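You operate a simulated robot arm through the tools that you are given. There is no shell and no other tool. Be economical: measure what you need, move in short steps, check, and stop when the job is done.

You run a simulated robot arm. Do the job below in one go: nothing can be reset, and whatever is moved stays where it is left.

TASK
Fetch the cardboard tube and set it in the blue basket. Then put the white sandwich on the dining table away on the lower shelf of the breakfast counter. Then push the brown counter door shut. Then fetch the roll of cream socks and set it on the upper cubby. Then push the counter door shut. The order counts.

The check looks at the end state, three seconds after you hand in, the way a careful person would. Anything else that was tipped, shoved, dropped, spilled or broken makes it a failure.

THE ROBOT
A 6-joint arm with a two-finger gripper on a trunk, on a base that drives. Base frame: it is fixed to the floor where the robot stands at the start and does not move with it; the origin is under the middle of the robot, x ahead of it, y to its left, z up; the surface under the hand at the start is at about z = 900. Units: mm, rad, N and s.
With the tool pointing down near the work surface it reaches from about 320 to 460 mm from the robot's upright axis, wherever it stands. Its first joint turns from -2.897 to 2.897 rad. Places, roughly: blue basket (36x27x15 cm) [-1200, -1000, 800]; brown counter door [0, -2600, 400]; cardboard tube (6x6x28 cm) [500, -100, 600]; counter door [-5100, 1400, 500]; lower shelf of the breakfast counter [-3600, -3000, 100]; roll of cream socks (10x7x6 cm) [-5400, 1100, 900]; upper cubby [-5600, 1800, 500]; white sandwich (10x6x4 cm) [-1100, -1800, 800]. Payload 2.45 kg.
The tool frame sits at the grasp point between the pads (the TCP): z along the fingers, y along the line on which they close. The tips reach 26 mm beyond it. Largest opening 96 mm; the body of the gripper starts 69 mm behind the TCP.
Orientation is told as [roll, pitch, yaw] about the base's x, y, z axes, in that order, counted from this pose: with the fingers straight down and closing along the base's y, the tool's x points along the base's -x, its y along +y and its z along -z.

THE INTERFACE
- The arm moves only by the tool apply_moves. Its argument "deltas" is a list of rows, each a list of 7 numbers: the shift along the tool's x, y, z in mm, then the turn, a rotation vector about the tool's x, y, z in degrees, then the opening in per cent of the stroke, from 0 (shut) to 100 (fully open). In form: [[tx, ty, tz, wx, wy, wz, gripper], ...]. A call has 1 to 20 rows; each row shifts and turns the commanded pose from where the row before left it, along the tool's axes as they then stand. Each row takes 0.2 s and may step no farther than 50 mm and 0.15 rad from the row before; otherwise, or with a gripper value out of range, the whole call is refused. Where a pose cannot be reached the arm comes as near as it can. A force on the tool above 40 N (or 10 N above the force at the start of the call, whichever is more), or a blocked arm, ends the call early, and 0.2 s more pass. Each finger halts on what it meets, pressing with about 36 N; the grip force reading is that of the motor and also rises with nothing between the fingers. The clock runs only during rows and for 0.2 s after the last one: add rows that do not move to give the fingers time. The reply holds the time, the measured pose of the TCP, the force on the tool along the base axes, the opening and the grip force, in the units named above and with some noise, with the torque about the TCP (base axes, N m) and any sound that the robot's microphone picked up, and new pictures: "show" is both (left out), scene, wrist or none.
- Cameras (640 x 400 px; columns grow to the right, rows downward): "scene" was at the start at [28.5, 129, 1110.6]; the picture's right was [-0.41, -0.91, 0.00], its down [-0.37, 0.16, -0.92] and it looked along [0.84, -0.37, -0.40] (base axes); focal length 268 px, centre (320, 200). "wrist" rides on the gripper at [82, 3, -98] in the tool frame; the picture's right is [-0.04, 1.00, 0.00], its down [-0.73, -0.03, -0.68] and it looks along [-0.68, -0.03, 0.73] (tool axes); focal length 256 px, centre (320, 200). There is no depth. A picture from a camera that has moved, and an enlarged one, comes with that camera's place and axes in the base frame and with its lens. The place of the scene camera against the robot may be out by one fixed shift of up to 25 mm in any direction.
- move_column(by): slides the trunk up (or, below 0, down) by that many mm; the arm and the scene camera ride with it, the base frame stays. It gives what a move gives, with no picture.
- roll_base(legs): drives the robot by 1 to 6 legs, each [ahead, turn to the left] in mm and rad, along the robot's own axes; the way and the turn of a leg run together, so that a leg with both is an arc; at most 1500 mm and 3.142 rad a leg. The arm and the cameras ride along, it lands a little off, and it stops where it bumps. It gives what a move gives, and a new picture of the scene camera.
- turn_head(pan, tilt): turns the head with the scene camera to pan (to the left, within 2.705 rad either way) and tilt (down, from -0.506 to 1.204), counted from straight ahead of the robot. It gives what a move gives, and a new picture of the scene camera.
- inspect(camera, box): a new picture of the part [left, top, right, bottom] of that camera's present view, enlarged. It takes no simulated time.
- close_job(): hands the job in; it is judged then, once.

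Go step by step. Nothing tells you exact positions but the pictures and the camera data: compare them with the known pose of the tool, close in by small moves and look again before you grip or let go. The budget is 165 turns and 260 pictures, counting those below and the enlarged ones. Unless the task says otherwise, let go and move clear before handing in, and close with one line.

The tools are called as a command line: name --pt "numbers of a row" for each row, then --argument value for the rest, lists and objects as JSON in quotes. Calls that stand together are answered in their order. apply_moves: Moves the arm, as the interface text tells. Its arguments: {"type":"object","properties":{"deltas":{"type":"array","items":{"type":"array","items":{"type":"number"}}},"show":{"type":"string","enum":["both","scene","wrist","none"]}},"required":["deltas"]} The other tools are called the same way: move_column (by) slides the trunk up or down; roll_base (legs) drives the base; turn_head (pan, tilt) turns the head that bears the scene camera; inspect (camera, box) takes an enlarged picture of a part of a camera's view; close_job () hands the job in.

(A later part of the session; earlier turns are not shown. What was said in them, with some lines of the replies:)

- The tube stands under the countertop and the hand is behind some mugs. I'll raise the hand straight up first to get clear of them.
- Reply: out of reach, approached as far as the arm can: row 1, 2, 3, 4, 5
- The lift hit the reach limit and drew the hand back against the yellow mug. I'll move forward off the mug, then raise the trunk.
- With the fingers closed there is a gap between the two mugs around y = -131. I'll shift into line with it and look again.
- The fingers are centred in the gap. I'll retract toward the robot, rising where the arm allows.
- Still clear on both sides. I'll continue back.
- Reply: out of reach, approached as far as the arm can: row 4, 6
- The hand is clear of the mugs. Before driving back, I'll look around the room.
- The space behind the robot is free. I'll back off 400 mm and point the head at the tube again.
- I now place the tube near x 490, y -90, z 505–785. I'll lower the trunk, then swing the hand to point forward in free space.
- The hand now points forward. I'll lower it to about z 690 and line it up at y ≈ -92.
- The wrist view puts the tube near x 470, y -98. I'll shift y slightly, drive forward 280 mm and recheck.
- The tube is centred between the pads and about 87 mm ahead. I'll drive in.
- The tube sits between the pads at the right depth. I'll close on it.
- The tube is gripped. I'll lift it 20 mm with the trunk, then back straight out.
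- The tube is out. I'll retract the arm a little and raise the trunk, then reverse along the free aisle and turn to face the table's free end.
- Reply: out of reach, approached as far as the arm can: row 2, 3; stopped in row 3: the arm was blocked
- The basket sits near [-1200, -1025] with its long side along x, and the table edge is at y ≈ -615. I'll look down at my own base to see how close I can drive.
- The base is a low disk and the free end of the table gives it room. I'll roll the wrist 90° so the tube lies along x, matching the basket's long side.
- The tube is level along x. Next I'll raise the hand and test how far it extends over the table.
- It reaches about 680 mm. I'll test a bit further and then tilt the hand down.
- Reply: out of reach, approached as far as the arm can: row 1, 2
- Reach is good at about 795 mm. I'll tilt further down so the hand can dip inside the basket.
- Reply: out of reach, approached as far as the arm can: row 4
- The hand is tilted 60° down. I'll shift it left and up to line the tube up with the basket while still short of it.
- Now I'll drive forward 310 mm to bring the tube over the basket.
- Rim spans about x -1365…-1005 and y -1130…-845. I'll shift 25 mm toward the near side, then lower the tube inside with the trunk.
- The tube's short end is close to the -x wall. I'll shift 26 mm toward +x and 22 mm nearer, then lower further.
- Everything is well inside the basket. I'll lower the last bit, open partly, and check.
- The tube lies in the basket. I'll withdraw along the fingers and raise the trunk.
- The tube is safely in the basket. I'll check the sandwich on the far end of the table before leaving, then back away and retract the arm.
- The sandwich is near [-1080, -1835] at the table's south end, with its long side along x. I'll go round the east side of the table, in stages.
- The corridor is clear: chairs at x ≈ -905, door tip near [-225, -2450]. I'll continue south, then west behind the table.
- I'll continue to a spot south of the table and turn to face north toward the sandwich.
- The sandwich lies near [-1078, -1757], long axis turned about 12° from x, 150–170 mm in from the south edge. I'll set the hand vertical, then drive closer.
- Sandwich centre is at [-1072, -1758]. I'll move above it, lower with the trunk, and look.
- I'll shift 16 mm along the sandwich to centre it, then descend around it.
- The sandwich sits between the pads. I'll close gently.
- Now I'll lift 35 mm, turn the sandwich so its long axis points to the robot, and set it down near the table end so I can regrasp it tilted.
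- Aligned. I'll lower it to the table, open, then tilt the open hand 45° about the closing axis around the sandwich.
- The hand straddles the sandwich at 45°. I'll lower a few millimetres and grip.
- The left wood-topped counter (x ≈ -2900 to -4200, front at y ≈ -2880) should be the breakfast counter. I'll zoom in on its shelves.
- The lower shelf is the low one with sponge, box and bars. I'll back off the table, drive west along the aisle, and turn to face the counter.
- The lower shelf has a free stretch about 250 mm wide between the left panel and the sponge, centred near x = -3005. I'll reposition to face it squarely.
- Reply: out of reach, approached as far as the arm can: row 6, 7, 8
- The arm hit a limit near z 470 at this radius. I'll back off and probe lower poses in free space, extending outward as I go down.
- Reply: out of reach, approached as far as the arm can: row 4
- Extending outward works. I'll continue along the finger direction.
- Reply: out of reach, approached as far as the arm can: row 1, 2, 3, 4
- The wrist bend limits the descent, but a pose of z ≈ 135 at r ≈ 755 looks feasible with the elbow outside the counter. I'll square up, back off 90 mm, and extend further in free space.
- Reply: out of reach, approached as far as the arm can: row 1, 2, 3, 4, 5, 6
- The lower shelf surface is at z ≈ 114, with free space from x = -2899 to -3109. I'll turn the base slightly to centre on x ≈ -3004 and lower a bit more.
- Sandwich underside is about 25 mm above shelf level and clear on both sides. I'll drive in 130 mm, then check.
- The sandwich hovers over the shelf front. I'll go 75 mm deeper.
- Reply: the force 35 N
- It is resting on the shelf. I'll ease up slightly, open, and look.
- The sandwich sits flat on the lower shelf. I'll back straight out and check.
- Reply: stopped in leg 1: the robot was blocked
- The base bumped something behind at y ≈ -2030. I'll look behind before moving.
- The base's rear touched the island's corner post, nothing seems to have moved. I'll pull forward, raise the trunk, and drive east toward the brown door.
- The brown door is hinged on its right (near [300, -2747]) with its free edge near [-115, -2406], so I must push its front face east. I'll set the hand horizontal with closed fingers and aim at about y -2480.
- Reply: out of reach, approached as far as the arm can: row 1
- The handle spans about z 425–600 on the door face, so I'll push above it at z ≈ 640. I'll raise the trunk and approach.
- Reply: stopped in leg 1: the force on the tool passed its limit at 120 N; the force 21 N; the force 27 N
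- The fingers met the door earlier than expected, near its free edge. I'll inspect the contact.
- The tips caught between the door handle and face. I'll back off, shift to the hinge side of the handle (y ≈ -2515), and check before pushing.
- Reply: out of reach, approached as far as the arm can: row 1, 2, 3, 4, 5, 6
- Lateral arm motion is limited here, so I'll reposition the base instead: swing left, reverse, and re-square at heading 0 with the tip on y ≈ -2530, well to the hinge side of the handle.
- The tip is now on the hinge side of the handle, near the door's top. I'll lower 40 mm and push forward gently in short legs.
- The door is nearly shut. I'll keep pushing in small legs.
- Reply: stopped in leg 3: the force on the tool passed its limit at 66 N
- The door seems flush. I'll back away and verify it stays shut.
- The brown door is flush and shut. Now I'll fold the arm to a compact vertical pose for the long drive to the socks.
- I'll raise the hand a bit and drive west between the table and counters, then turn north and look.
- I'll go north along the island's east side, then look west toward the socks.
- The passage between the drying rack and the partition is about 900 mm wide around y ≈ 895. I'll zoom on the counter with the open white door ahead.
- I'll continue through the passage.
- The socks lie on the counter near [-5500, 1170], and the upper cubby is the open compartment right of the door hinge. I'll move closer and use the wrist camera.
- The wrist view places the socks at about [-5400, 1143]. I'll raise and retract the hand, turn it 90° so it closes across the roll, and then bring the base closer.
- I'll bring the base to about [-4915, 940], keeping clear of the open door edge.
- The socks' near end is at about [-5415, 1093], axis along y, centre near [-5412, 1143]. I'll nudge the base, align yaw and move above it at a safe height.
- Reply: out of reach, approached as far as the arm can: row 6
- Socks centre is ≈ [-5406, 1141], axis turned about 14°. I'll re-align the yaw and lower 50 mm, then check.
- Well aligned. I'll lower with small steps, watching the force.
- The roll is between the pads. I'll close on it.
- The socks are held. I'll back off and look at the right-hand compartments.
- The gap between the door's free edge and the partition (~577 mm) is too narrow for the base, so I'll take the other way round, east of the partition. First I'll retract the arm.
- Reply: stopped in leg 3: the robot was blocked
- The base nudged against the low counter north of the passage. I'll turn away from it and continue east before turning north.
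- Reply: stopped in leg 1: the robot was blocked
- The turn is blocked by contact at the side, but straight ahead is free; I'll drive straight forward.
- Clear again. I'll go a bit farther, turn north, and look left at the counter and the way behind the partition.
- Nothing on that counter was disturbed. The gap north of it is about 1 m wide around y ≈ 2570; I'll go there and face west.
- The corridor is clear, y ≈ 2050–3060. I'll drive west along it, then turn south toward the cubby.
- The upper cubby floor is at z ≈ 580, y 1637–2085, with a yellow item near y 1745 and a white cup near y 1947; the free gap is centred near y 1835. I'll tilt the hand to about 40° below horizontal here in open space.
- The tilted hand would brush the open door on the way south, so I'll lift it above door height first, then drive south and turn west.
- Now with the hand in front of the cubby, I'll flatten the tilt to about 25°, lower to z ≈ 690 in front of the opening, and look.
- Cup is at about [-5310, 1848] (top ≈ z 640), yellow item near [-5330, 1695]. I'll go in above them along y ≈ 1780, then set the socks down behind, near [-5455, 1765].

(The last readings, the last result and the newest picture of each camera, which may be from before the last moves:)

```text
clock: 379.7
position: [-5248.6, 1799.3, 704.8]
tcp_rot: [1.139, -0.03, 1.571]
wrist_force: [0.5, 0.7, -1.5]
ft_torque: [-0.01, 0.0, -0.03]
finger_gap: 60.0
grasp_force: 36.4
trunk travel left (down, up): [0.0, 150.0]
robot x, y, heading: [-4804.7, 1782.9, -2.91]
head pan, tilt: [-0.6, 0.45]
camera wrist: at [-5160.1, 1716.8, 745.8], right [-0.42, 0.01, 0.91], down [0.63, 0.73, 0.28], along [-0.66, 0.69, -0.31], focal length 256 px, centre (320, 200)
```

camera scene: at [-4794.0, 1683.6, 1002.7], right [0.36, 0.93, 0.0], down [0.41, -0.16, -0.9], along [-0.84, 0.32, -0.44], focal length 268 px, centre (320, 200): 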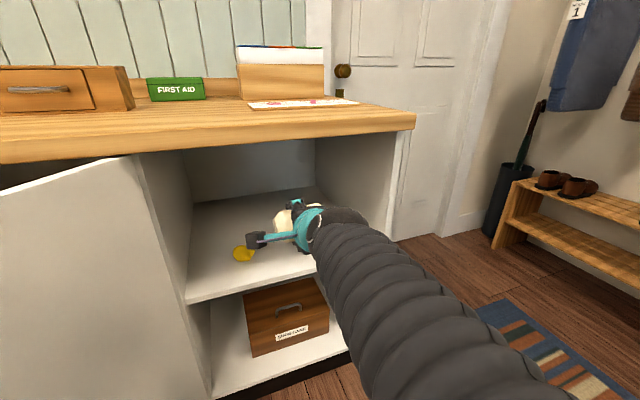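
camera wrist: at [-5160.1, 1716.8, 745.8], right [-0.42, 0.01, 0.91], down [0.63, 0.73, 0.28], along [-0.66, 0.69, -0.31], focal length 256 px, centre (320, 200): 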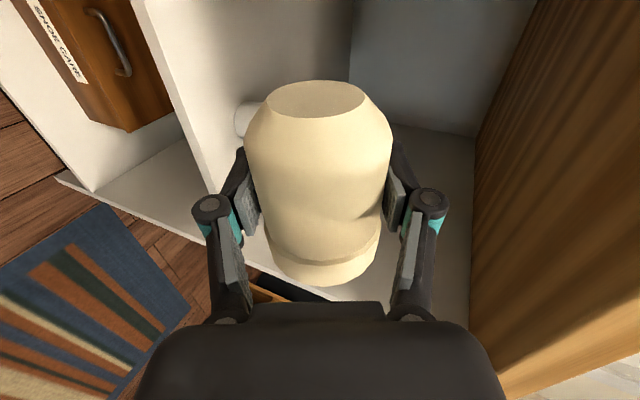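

Clear above the cup. I'll advance another 110 mm.

roll_base --legs '[[110, 0]]'

apply_moves --pt "0 12 27 0 0 0 55" --pt "0 12 27 0 0 0 55" --pt "0 12 27 0 0 0 55" --show "wrist"

```text
clock: 380.9
position: [-5355.6, 1773.0, 705.6]
tcp_rot: [1.138, -0.03, 1.571]
wrist_force: [0.7, 0.8, -0.6]
ft_torque: [-0.02, -0.01, 0.01]
finger_gap: 59.8
grasp_force: 36.2
trunk travel left (down, up): [0.0, 150.0]
robot x, y, heading: [-4912.3, 1754.6, -2.912]
head pan, tilt: [-0.6, 0.45]
camera scene: at [-4902.1, 1658.1, 1002.7], right [0.36, 0.93, 0.0], down [0.41, -0.16, -0.9], along [-0.84, 0.32, -0.44], focal length 268 px, centre (320, 200)
```

scene: 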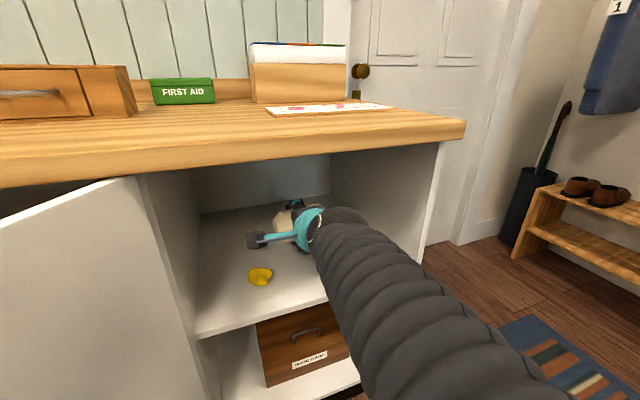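

```text
clock: 381.7
position: [-5446.3, 1772.6, 703.9]
tcp_rot: [1.14, -0.029, 1.571]
wrist_force: [0.5, -0.4, -0.4]
ft_torque: [0.01, -0.03, 0.01]
finger_gap: 59.9
grasp_force: 36.3
trunk travel left (down, up): [0.0, 150.0]
robot x, y, heading: [-4917.9, 1756.3, -2.911]
head pan, tilt: [-0.6, 0.45]
camera wrist: at [-5358.5, 1690.3, 744.6], right [-0.42, 0.01, 0.91], down [0.63, 0.73, 0.28], along [-0.66, 0.69, -0.31], focal length 256 px, centre (320, 200)
```

wrist: 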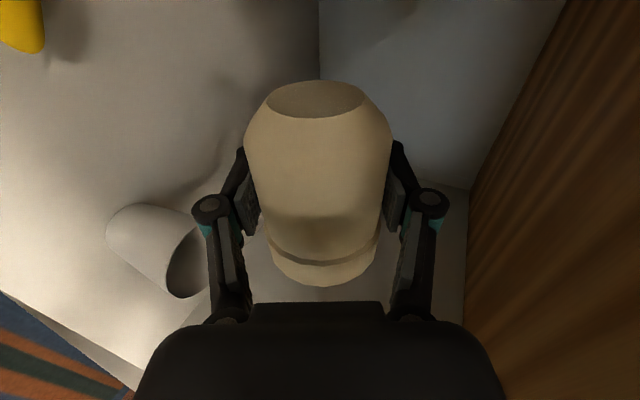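

Triangulating the wrist views, the cubby floor is really near z ≈ 490, the cup at [-5427, 1886] (top ≈ 590) and yellow item at [-5452, 1718]. I'll extend further in behind them, then lower.

apply_moves --pt "0 13 27 0 0 0 55" --pt "0 13 27 0 0 0 55" --pt "0 13 27 0 0 0 55" --pt "0 -22 11 0 0 0 55" --pt "0 -22 11 0 0 0 55"

```text
clock: 382.9
position: [-5535.7, 1775.2, 668.4]
tcp_rot: [1.139, -0.028, 1.575]
wrist_force: [0.2, -0.1, -0.2]
ft_torque: [0.0, 0.03, -0.01]
finger_gap: 59.9
grasp_force: 35.9
out of reach, approached as far as the arm can: row 5
trunk travel left (down, up): [0.0, 150.0]
robot x, y, heading: [-4914.5, 1751.7, -2.908]
head pan, tilt: [-0.6, 0.45]
camera scene: at [-4902.1, 1658.1, 1002.7], right [0.36, 0.93, 0.0], down [0.41, -0.16, -0.9], along [-0.84, 0.32, -0.44], focal length 268 px, centre (320, 200)
camera wrist: at [-5447.8, 1692.7, 709.8], right [-0.42, 0.01, 0.91], down [0.63, 0.73, 0.28], along [-0.66, 0.69, -0.31], focal length 256 px, centre (320, 200)
```

scene: 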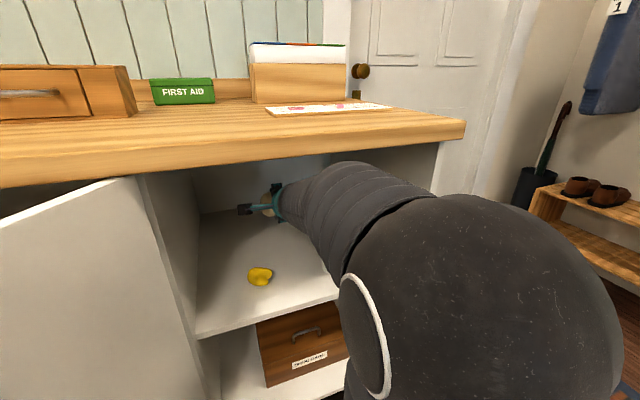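
wrist: 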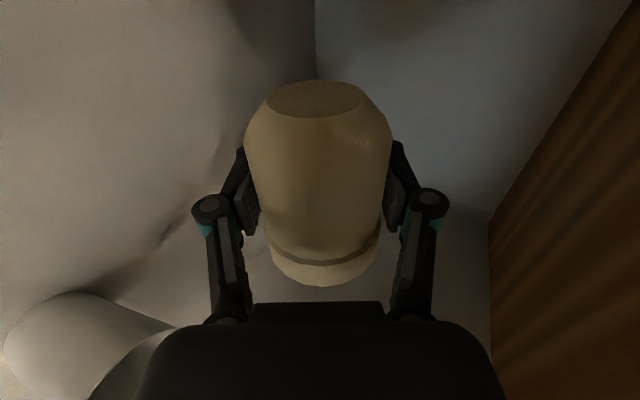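

The arm can't go lower at this radius. I'll back the base 120 mm (hand stays above the cup), then re-extend and lower with the arm more stretched.

roll_base --legs '[[-120, 0]]'

apply_moves --pt "8 13 27 0 0 0 55" --pt "8 13 27 0 0 0 55" --pt "8 13 27 0 0 0 55" --pt "8 13 27 0 0 0 55" --pt "0 -18 9 0 0 0 55" --pt "0 -18 9 0 0 0 55" --show "scene"

```text
clock: 384.1
position: [-5418.4, 1802.9, 667.6]
tcp_rot: [1.14, -0.028, 1.576]
wrist_force: [0.8, 0.1, -0.5]
ft_torque: [0.05, -0.04, -0.02]
finger_gap: 59.9
grasp_force: 36.0
trunk travel left (down, up): [0.0, 150.0]
robot x, y, heading: [-4796.3, 1782.3, -2.909]
head pan, tilt: [-0.6, 0.45]
camera scene: at [-4784.4, 1685.8, 1002.7], right [0.36, 0.93, 0.0], down [0.41, -0.16, -0.9], along [-0.84, 0.33, -0.44], focal length 268 px, centre (320, 200)
```

scene: 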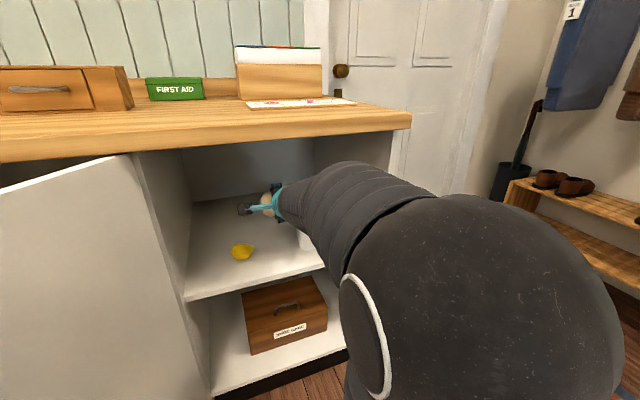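

```text
clock: 385.5
position: [-5538.4, 1769.6, 648.9]
tcp_rot: [1.136, -0.023, 1.583]
wrist_force: [0.6, -0.6, -0.1]
ft_torque: [0.0, -0.04, 0.01]
finger_gap: 59.9
grasp_force: 36.0
out of reach, approached as far as the arm can: row 5, 6
trunk travel left (down, up): [0.0, 150.0]
robot x, y, heading: [-4798.7, 1782.4, -2.911]
head pan, tilt: [-0.6, 0.45]
camera scene: at [-4784.4, 1685.8, 1002.7], right [0.36, 0.93, 0.0], down [0.41, -0.16, -0.9], along [-0.84, 0.33, -0.44], focal length 268 px, centre (320, 200)
```

scene: 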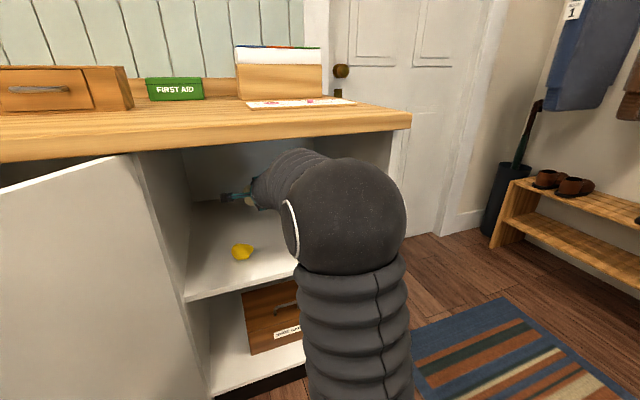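

The flat tilt limits the descent. I'll steepen the hand gradually to about 40° while lowering.

apply_moves --pt "0 -14 8 4 0 0 55" --pt "0 -14 9 4 0 0 55" --pt "0 -13 10 4 0 0 55" --pt "0 -13 11 4 0 0 55"

```text
clock: 386.5
position: [-5545.8, 1772.5, 583.0]
tcp_rot: [0.86, -0.026, 1.575]
wrist_force: [0.5, -0.2, -0.7]
ft_torque: [0.02, -0.02, 0.01]
finger_gap: 59.9
grasp_force: 36.7
trunk travel left (down, up): [0.0, 150.0]
robot x, y, heading: [-4796.7, 1781.4, -2.917]
head pan, tilt: [-0.6, 0.45]
camera scene: at [-4784.4, 1685.8, 1002.7], right [0.36, 0.93, 0.0], down [0.41, -0.16, -0.9], along [-0.84, 0.33, -0.44], focal length 268 px, centre (320, 200)
camera wrist: at [-5472.7, 1690.5, 647.1], right [-0.65, 0.02, 0.76], down [0.53, 0.72, 0.44], along [-0.54, 0.69, -0.48], focal length 256 px, centre (320, 200)
```

scene: 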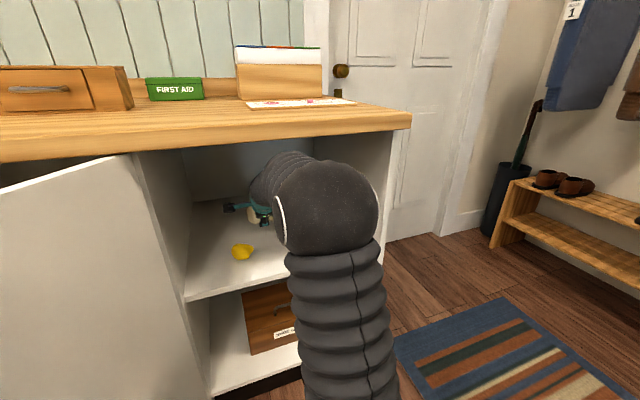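
wrist: 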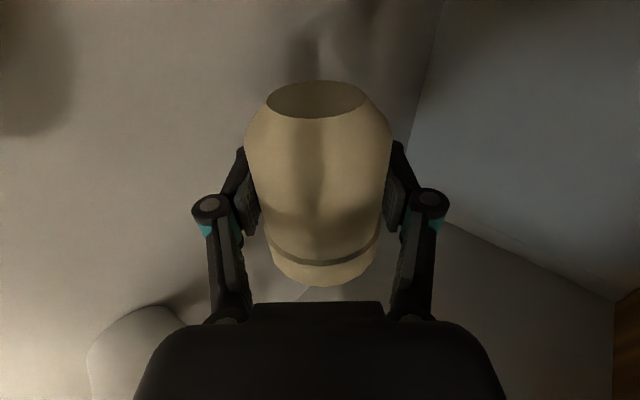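

Now z = 583 with a 40° tilt. I'll lower further, watching force.

apply_moves --pt "0 -8 6 0 0 0 55" --pt "0 -8 6 0 0 0 55" --pt "0 -8 6 0 0 0 55" --pt "0 -4 3 0 0 0 55" --pt "0 -4 3 0 0 0 55" --show "wrist"

```text
clock: 387.7
position: [-5542.5, 1773.5, 545.2]
tcp_rot: [0.863, -0.028, 1.575]
wrist_force: [0.3, -0.5, 4.7]
ft_torque: [-0.05, -0.11, 0.04]
finger_gap: 60.2
grasp_force: 36.4
trunk travel left (down, up): [0.0, 150.0]
robot x, y, heading: [-4797.6, 1784.3, -2.906]
head pan, tilt: [-0.6, 0.45]
camera wrist: at [-5469.5, 1691.7, 608.7], right [-0.65, 0.02, 0.76], down [0.53, 0.72, 0.44], along [-0.54, 0.69, -0.48], focal length 256 px, centre (320, 200)
```

wrist: 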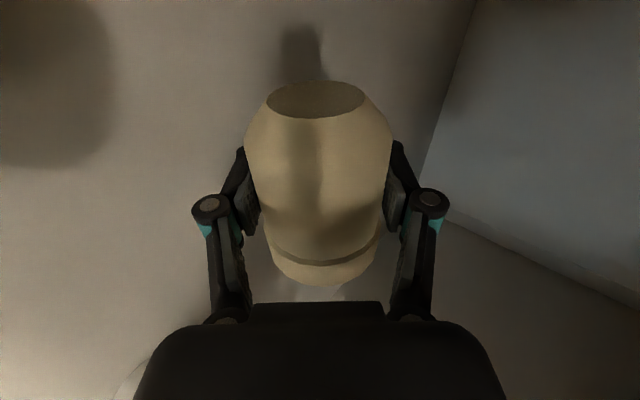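

The lower finger just touched the shelf. I'll rise 5 mm, open gently and look.

apply_moves --pt "0 4 -3 0 0 0 55" --pt "0 0 0 0 0 0 64" --pt "0 0 0 0 0 0 68" --pt "0 1 -1 0 0 0 72" --pt "0 1 -1 0 0 0 77" --pt "0 0 0 0 0 0 77" --show "wrist"

```text
clock: 389.1
position: [-5542.1, 1773.9, 551.3]
tcp_rot: [0.861, -0.026, 1.574]
wrist_force: [0.0, 0.6, -0.1]
ft_torque: [-0.01, -0.01, 0.02]
finger_gap: 74.3
grasp_force: 0.1
trunk travel left (down, up): [0.0, 150.0]
robot x, y, heading: [-4796.0, 1781.4, -2.908]
head pan, tilt: [-0.6, 0.45]
camera wrist: at [-5469.8, 1690.9, 615.7], right [-0.65, 0.02, 0.76], down [0.53, 0.72, 0.44], along [-0.54, 0.69, -0.48], focal length 256 px, centre (320, 200)
```

wrist: 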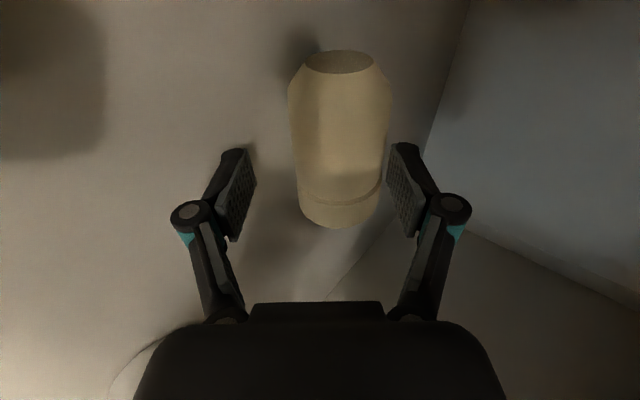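

The socks rest on the upper cubby floor. I'll withdraw along the fingers and then back the base out.

apply_moves --pt "0 0 -15 0 0 0 77" --pt "5 0 -15 0 0 0 77" --pt "5 0 -15 0 0 0 77" --show "none"

roll_base --legs '[[-100, 0]]'

apply_moves --pt "0 0 0 0 0 0 77" --show "wrist"

```text
clock: 389.9
position: [-5508.4, 1762.3, 580.1]
tcp_rot: [0.859, -0.028, 1.576]
wrist_force: [0.3, 0.8, -0.5]
ft_torque: [0.03, 0.01, -0.01]
finger_gap: 74.2
grasp_force: 0.0
trunk travel left (down, up): [0.0, 150.0]
robot x, y, heading: [-4798.1, 1781.5, -2.911]
head pan, tilt: [-0.6, 0.45]
```

```text
clock: 391.1
position: [-5412.1, 1784.3, 580.6]
tcp_rot: [0.858, -0.026, 1.574]
wrist_force: [-0.1, 0.0, 0.7]
ft_torque: [-0.04, -0.02, -0.01]
finger_gap: 73.9
grasp_force: 0.1
trunk travel left (down, up): [0.0, 150.0]
robot x, y, heading: [-4702.8, 1801.6, -2.908]
head pan, tilt: [-0.6, 0.45]
camera scene: at [-4688.4, 1708.4, 1002.7], right [0.36, 0.93, 0.0], down [0.41, -0.16, -0.9], along [-0.84, 0.32, -0.44], focal length 268 px, centre (320, 200)
```

scene: 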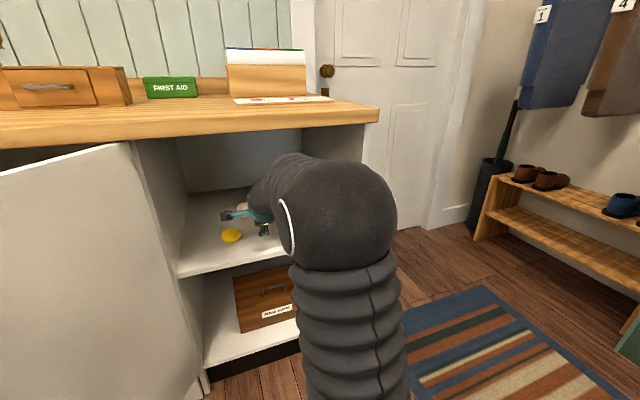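

```text
clock: 391.5
position: [-5411.6, 1784.4, 580.5]
tcp_rot: [0.86, -0.028, 1.573]
wrist_force: [0.5, -0.6, 0.1]
ft_torque: [0.0, -0.01, 0.02]
finger_gap: 74.0
grasp_force: 0.1
trunk travel left (down, up): [0.0, 150.0]
robot x, y, heading: [-4699.4, 1807.3, -2.915]
head pan, tilt: [-0.6, 0.45]
camera wrist: at [-5339.5, 1702.8, 644.0], right [-0.65, 0.02, 0.76], down [0.53, 0.72, 0.44], along [-0.54, 0.69, -0.48], focal length 256 px, centre (320, 200)
```

wrist: 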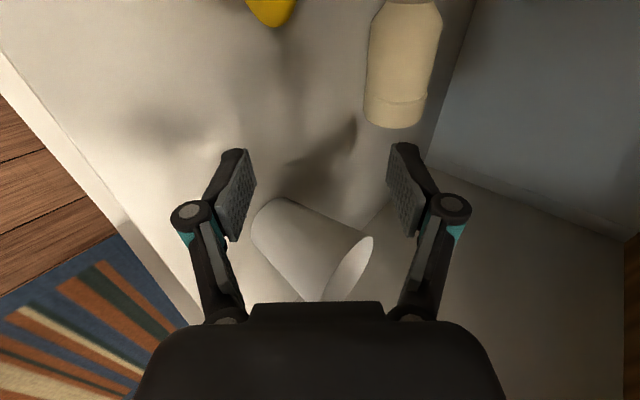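

Cup and yellow item are untouched, and the socks lie deeper in. I'll pull the hand out with the arm.

apply_moves --pt "0 -16 -19 0 0 0 77" --pt "0 -16 -19 0 0 0 77" --pt "0 -16 -19 0 0 0 77" --pt "0 -16 -19 0 0 0 77" --pt "0 -16 -19 0 0 0 77" --pt "0 -16 -19 0 0 0 77" --pt "0 -16 -19 0 0 0 77" --pt "0 -16 -19 0 0 0 50"

```text
clock: 393.3
position: [-5212.2, 1784.8, 581.2]
tcp_rot: [0.859, -0.027, 1.575]
wrist_force: [-0.6, 0.3, -1.0]
ft_torque: [-0.04, -0.02, 0.01]
finger_gap: 48.0
grasp_force: 0.0
trunk travel left (down, up): [0.0, 150.0]
robot x, y, heading: [-4699.2, 1808.8, -2.908]
head pan, tilt: [-0.6, 0.45]
camera scene: at [-4688.5, 1708.3, 1002.7], right [0.36, 0.93, 0.0], down [0.41, -0.16, -0.9], along [-0.84, 0.32, -0.44], focal length 268 px, centre (320, 200)
camera wrist: at [-5140.9, 1703.2, 644.3], right [-0.65, 0.02, 0.76], down [0.53, 0.72, 0.44], along [-0.54, 0.69, -0.48], focal length 256 px, centre (320, 200)
```

scene: 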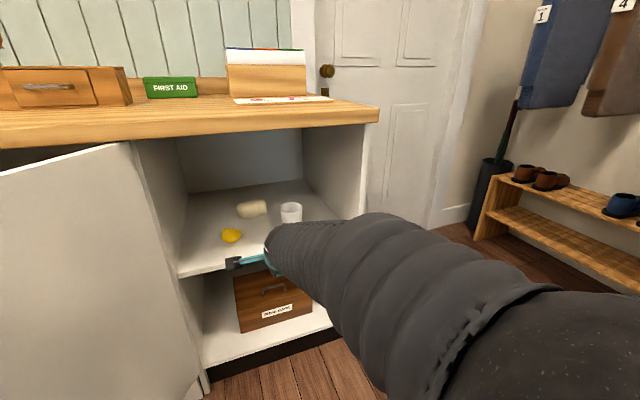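
wrist: 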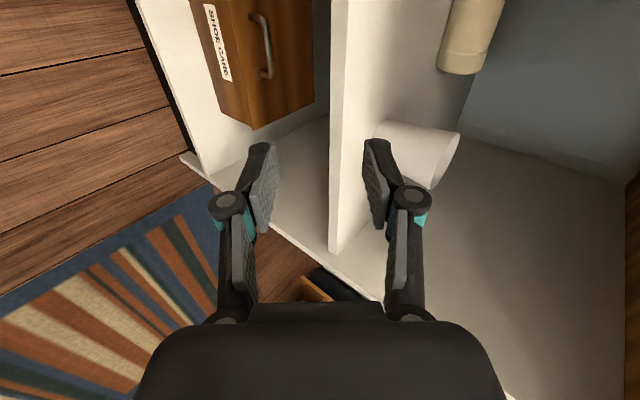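

The socks are in the upper cubby with everything else upright. Now the counter door: I'll retract, close the fingers, turn toward the door's outer face and push it from the north-east, below its handle.

apply_moves --pt "0 -16 -19 0 0 0 0" --pt "0 -16 -19 0 0 0 0" --pt "0 -16 -19 0 0 0 0" --pt "0 0 0 0 0 0 0" --show "none"

roll_base --legs '[[0, 0.8]]'

turn_head --pan -0.15 --tilt 0.6

```text
clock: 394.3
position: [-5137.9, 1786.8, 583.7]
tcp_rot: [0.86, -0.026, 1.574]
wrist_force: [-0.2, -1.4, -0.7]
ft_torque: [0.0, -0.01, 0.05]
finger_gap: 0.0
grasp_force: 28.6
trunk travel left (down, up): [0.0, 150.0]
robot x, y, heading: [-4701.6, 1806.5, -2.91]
head pan, tilt: [-0.6, 0.45]
```

```text
clock: 396.8
position: [-4987.8, 1474.8, 583.2]
tcp_rot: [0.861, -0.027, 2.387]
wrist_force: [0.1, 0.5, 0.0]
ft_torque: [-0.02, 0.01, 0.0]
finger_gap: 0.0
grasp_force: 28.5
trunk travel left (down, up): [0.0, 150.0]
robot x, y, heading: [-4703.8, 1802.4, -2.102]
head pan, tilt: [-0.6, 0.45]
camera scene: at [-4613.9, 1747.9, 1002.7], right [-0.43, 0.9, 0.0], down [0.39, 0.19, -0.9], along [-0.81, -0.38, -0.44], focal length 268 px, centre (320, 200)
```

scene: 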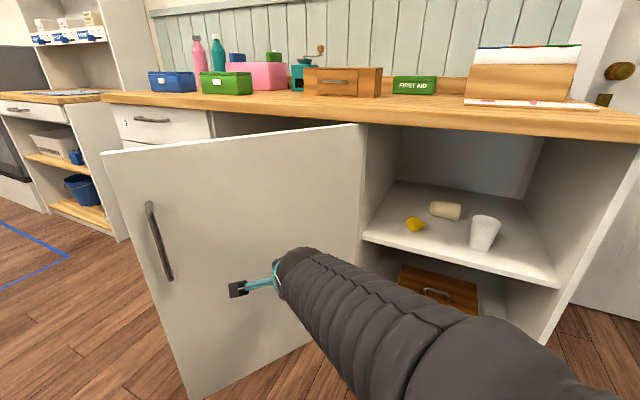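

```text
clock: 397.7
position: [-4988.0, 1476.0, 582.8]
tcp_rot: [0.861, -0.027, 2.384]
wrist_force: [0.3, -0.6, -0.6]
ft_torque: [0.02, 0.01, 0.0]
finger_gap: 0.1
grasp_force: 28.2
trunk travel left (down, up): [0.0, 150.0]
robot x, y, heading: [-4697.2, 1806.4, -2.102]
head pan, tilt: [-0.15, 0.6]
camera scene: at [-4586.4, 1718.4, 989.1], right [-0.78, 0.63, 0.0], down [0.35, 0.44, -0.83], along [-0.52, -0.64, -0.56], focal length 268 px, centre (320, 200)
```

scene: 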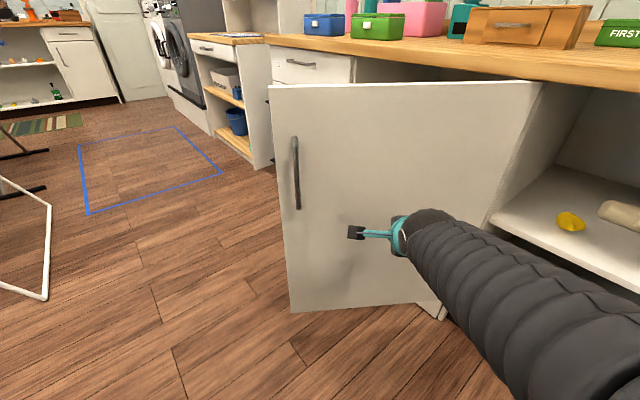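

The fingertip is aimed at the middle of the door below the handle. I'll push forward in short legs.

roll_base --legs '[[60, 0], [40, 0], [40, 0], [40, 0], [40, 0], [40, 0]]'

```text
clock: 401.1
position: [-5121.7, 1249.8, 582.9]
tcp_rot: [0.861, -0.026, 2.385]
wrist_force: [0.0, 0.5, -0.3]
ft_torque: [0.01, 0.01, 0.0]
finger_gap: 0.0
grasp_force: 28.5
trunk travel left (down, up): [0.0, 150.0]
robot x, y, heading: [-4837.7, 1581.6, -2.098]
head pan, tilt: [-0.15, 0.6]
camera scene: at [-4717.9, 1493.1, 989.1], right [-0.78, 0.63, 0.0], down [0.35, 0.44, -0.83], along [-0.52, -0.64, -0.56], focal length 268 px, centre (320, 200)
```

scene: 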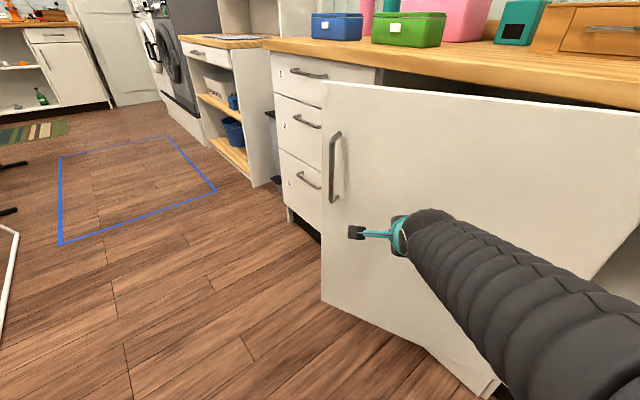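

The door is swinging. I'll rotate a bit to the right and keep pushing more westward.

roll_base --legs '[[0, -0.3], [40, 0], [40, 0], [30, 0]]'

```text
clock: 403.9
position: [-5279.1, 1279.6, 581.9]
tcp_rot: [0.855, -0.028, 2.086]
wrist_force: [9.9, 2.8, 4.4]
ft_torque: [0.02, 0.02, -0.08]
finger_gap: 0.0
grasp_force: 28.3
trunk travel left (down, up): [0.0, 150.0]
robot x, y, heading: [-4909.7, 1510.4, -2.394]
head pan, tilt: [-0.15, 0.6]
stopped in leg 4: the force on the tool passed its limit at 63 N (the readings are from after the stop); the commanded pose is now the measured one
camera scene: at [-4828.0, 1394.1, 989.0], right [-0.56, 0.83, 0.0], down [0.47, 0.32, -0.83], along [-0.68, -0.46, -0.56], focal length 268 px, centre (320, 200)
```

scene: 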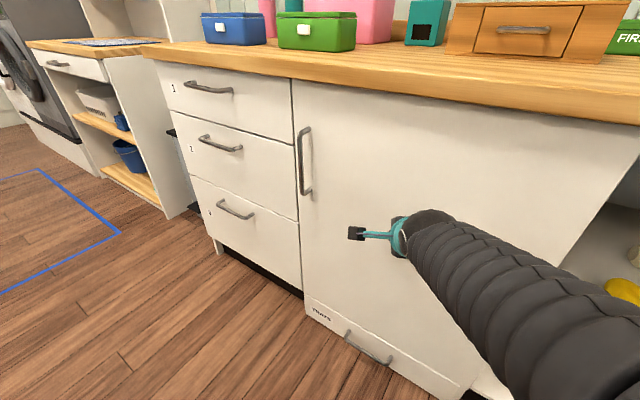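

The door looks flush. I'll back off and verify both the door and the cubby.

roll_base --legs '[[-200, 0]]'

turn_head --pan -0.35 --tilt 0.5

inspect --camera "scene" --box '[180, 80, 420, 320]'

```text
clock: 405.5
position: [-5132.1, 1415.3, 580.7]
tcp_rot: [0.857, -0.026, 2.088]
wrist_force: [0.5, 0.2, 0.3]
ft_torque: [0.01, -0.01, -0.04]
finger_gap: 0.1
grasp_force: 28.2
trunk travel left (down, up): [0.0, 150.0]
robot x, y, heading: [-4763.7, 1646.5, -2.393]
head pan, tilt: [-0.15, 0.6]
camera scene: at [-4680.9, 1529.7, 989.1], right [-0.56, 0.83, 0.0], down [0.47, 0.32, -0.83], along [-0.68, -0.46, -0.56], focal length 268 px, centre (320, 200)
```

scene: 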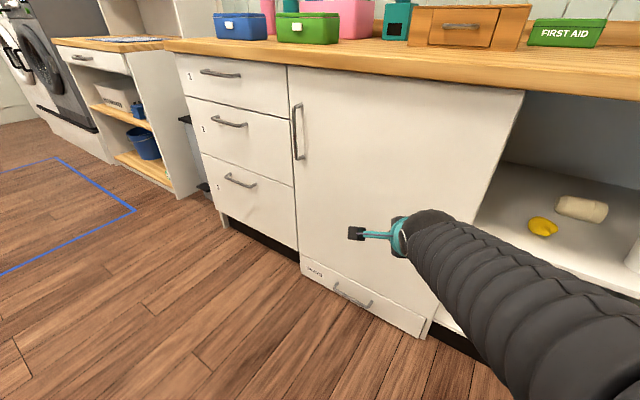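

```text
clock: 406.2
position: [-5132.4, 1415.5, 581.2]
tcp_rot: [0.857, -0.026, 2.088]
wrist_force: [0.2, 0.0, 0.2]
ft_torque: [-0.01, -0.04, 0.06]
finger_gap: 0.2
grasp_force: 28.9
trunk travel left (down, up): [0.0, 150.0]
robot x, y, heading: [-4760.6, 1647.6, -2.397]
head pan, tilt: [-0.351, 0.499]
camera scene: at [-4691.7, 1544.2, 998.2], right [-0.38, 0.92, 0.0], down [0.44, 0.18, -0.88], along [-0.81, -0.34, -0.48], focal length 268 px, centre (320, 200)
```

scene: 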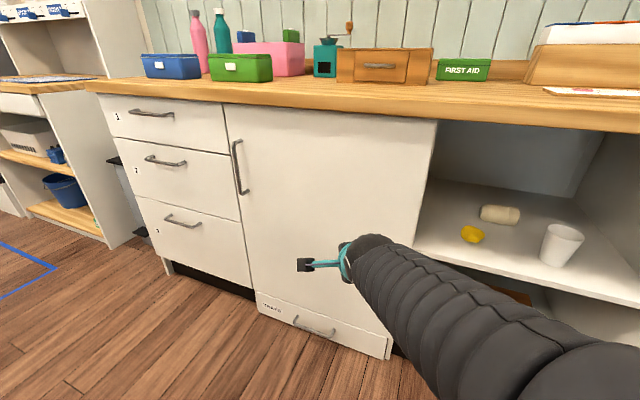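

```text
1.67 times, centred on (300, 200) of scene
camera zoom: at [-4691.7, 1544.2, 998.2], right [-0.38, 0.92, 0.0], down [0.44, 0.18, -0.88], along [-0.81, -0.34, -0.48], focal length 447 px, centre (353, 200)
```

zoom: 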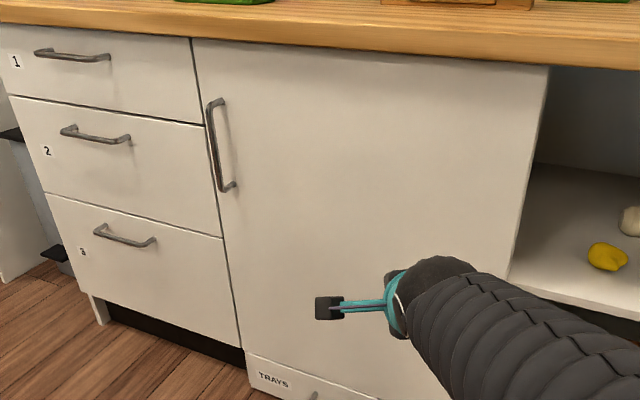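

The counter door is flush and the socks are in the upper cubby next to the cup and yellow item. The tube, sandwich and brown door were each checked as they were finished, so I'm handing in.

close_job

```text
The job is handed in.
```

I finished all five steps in order: tube in the blue basket, sandwich on the lower shelf, brown door shut, socks in the upper cubby, counter door shut. At the start the hand brushed the yellow mug and slid it about 8 mm, and the base later bumped the island and the low counter; I saw nothing tipped or dropped.
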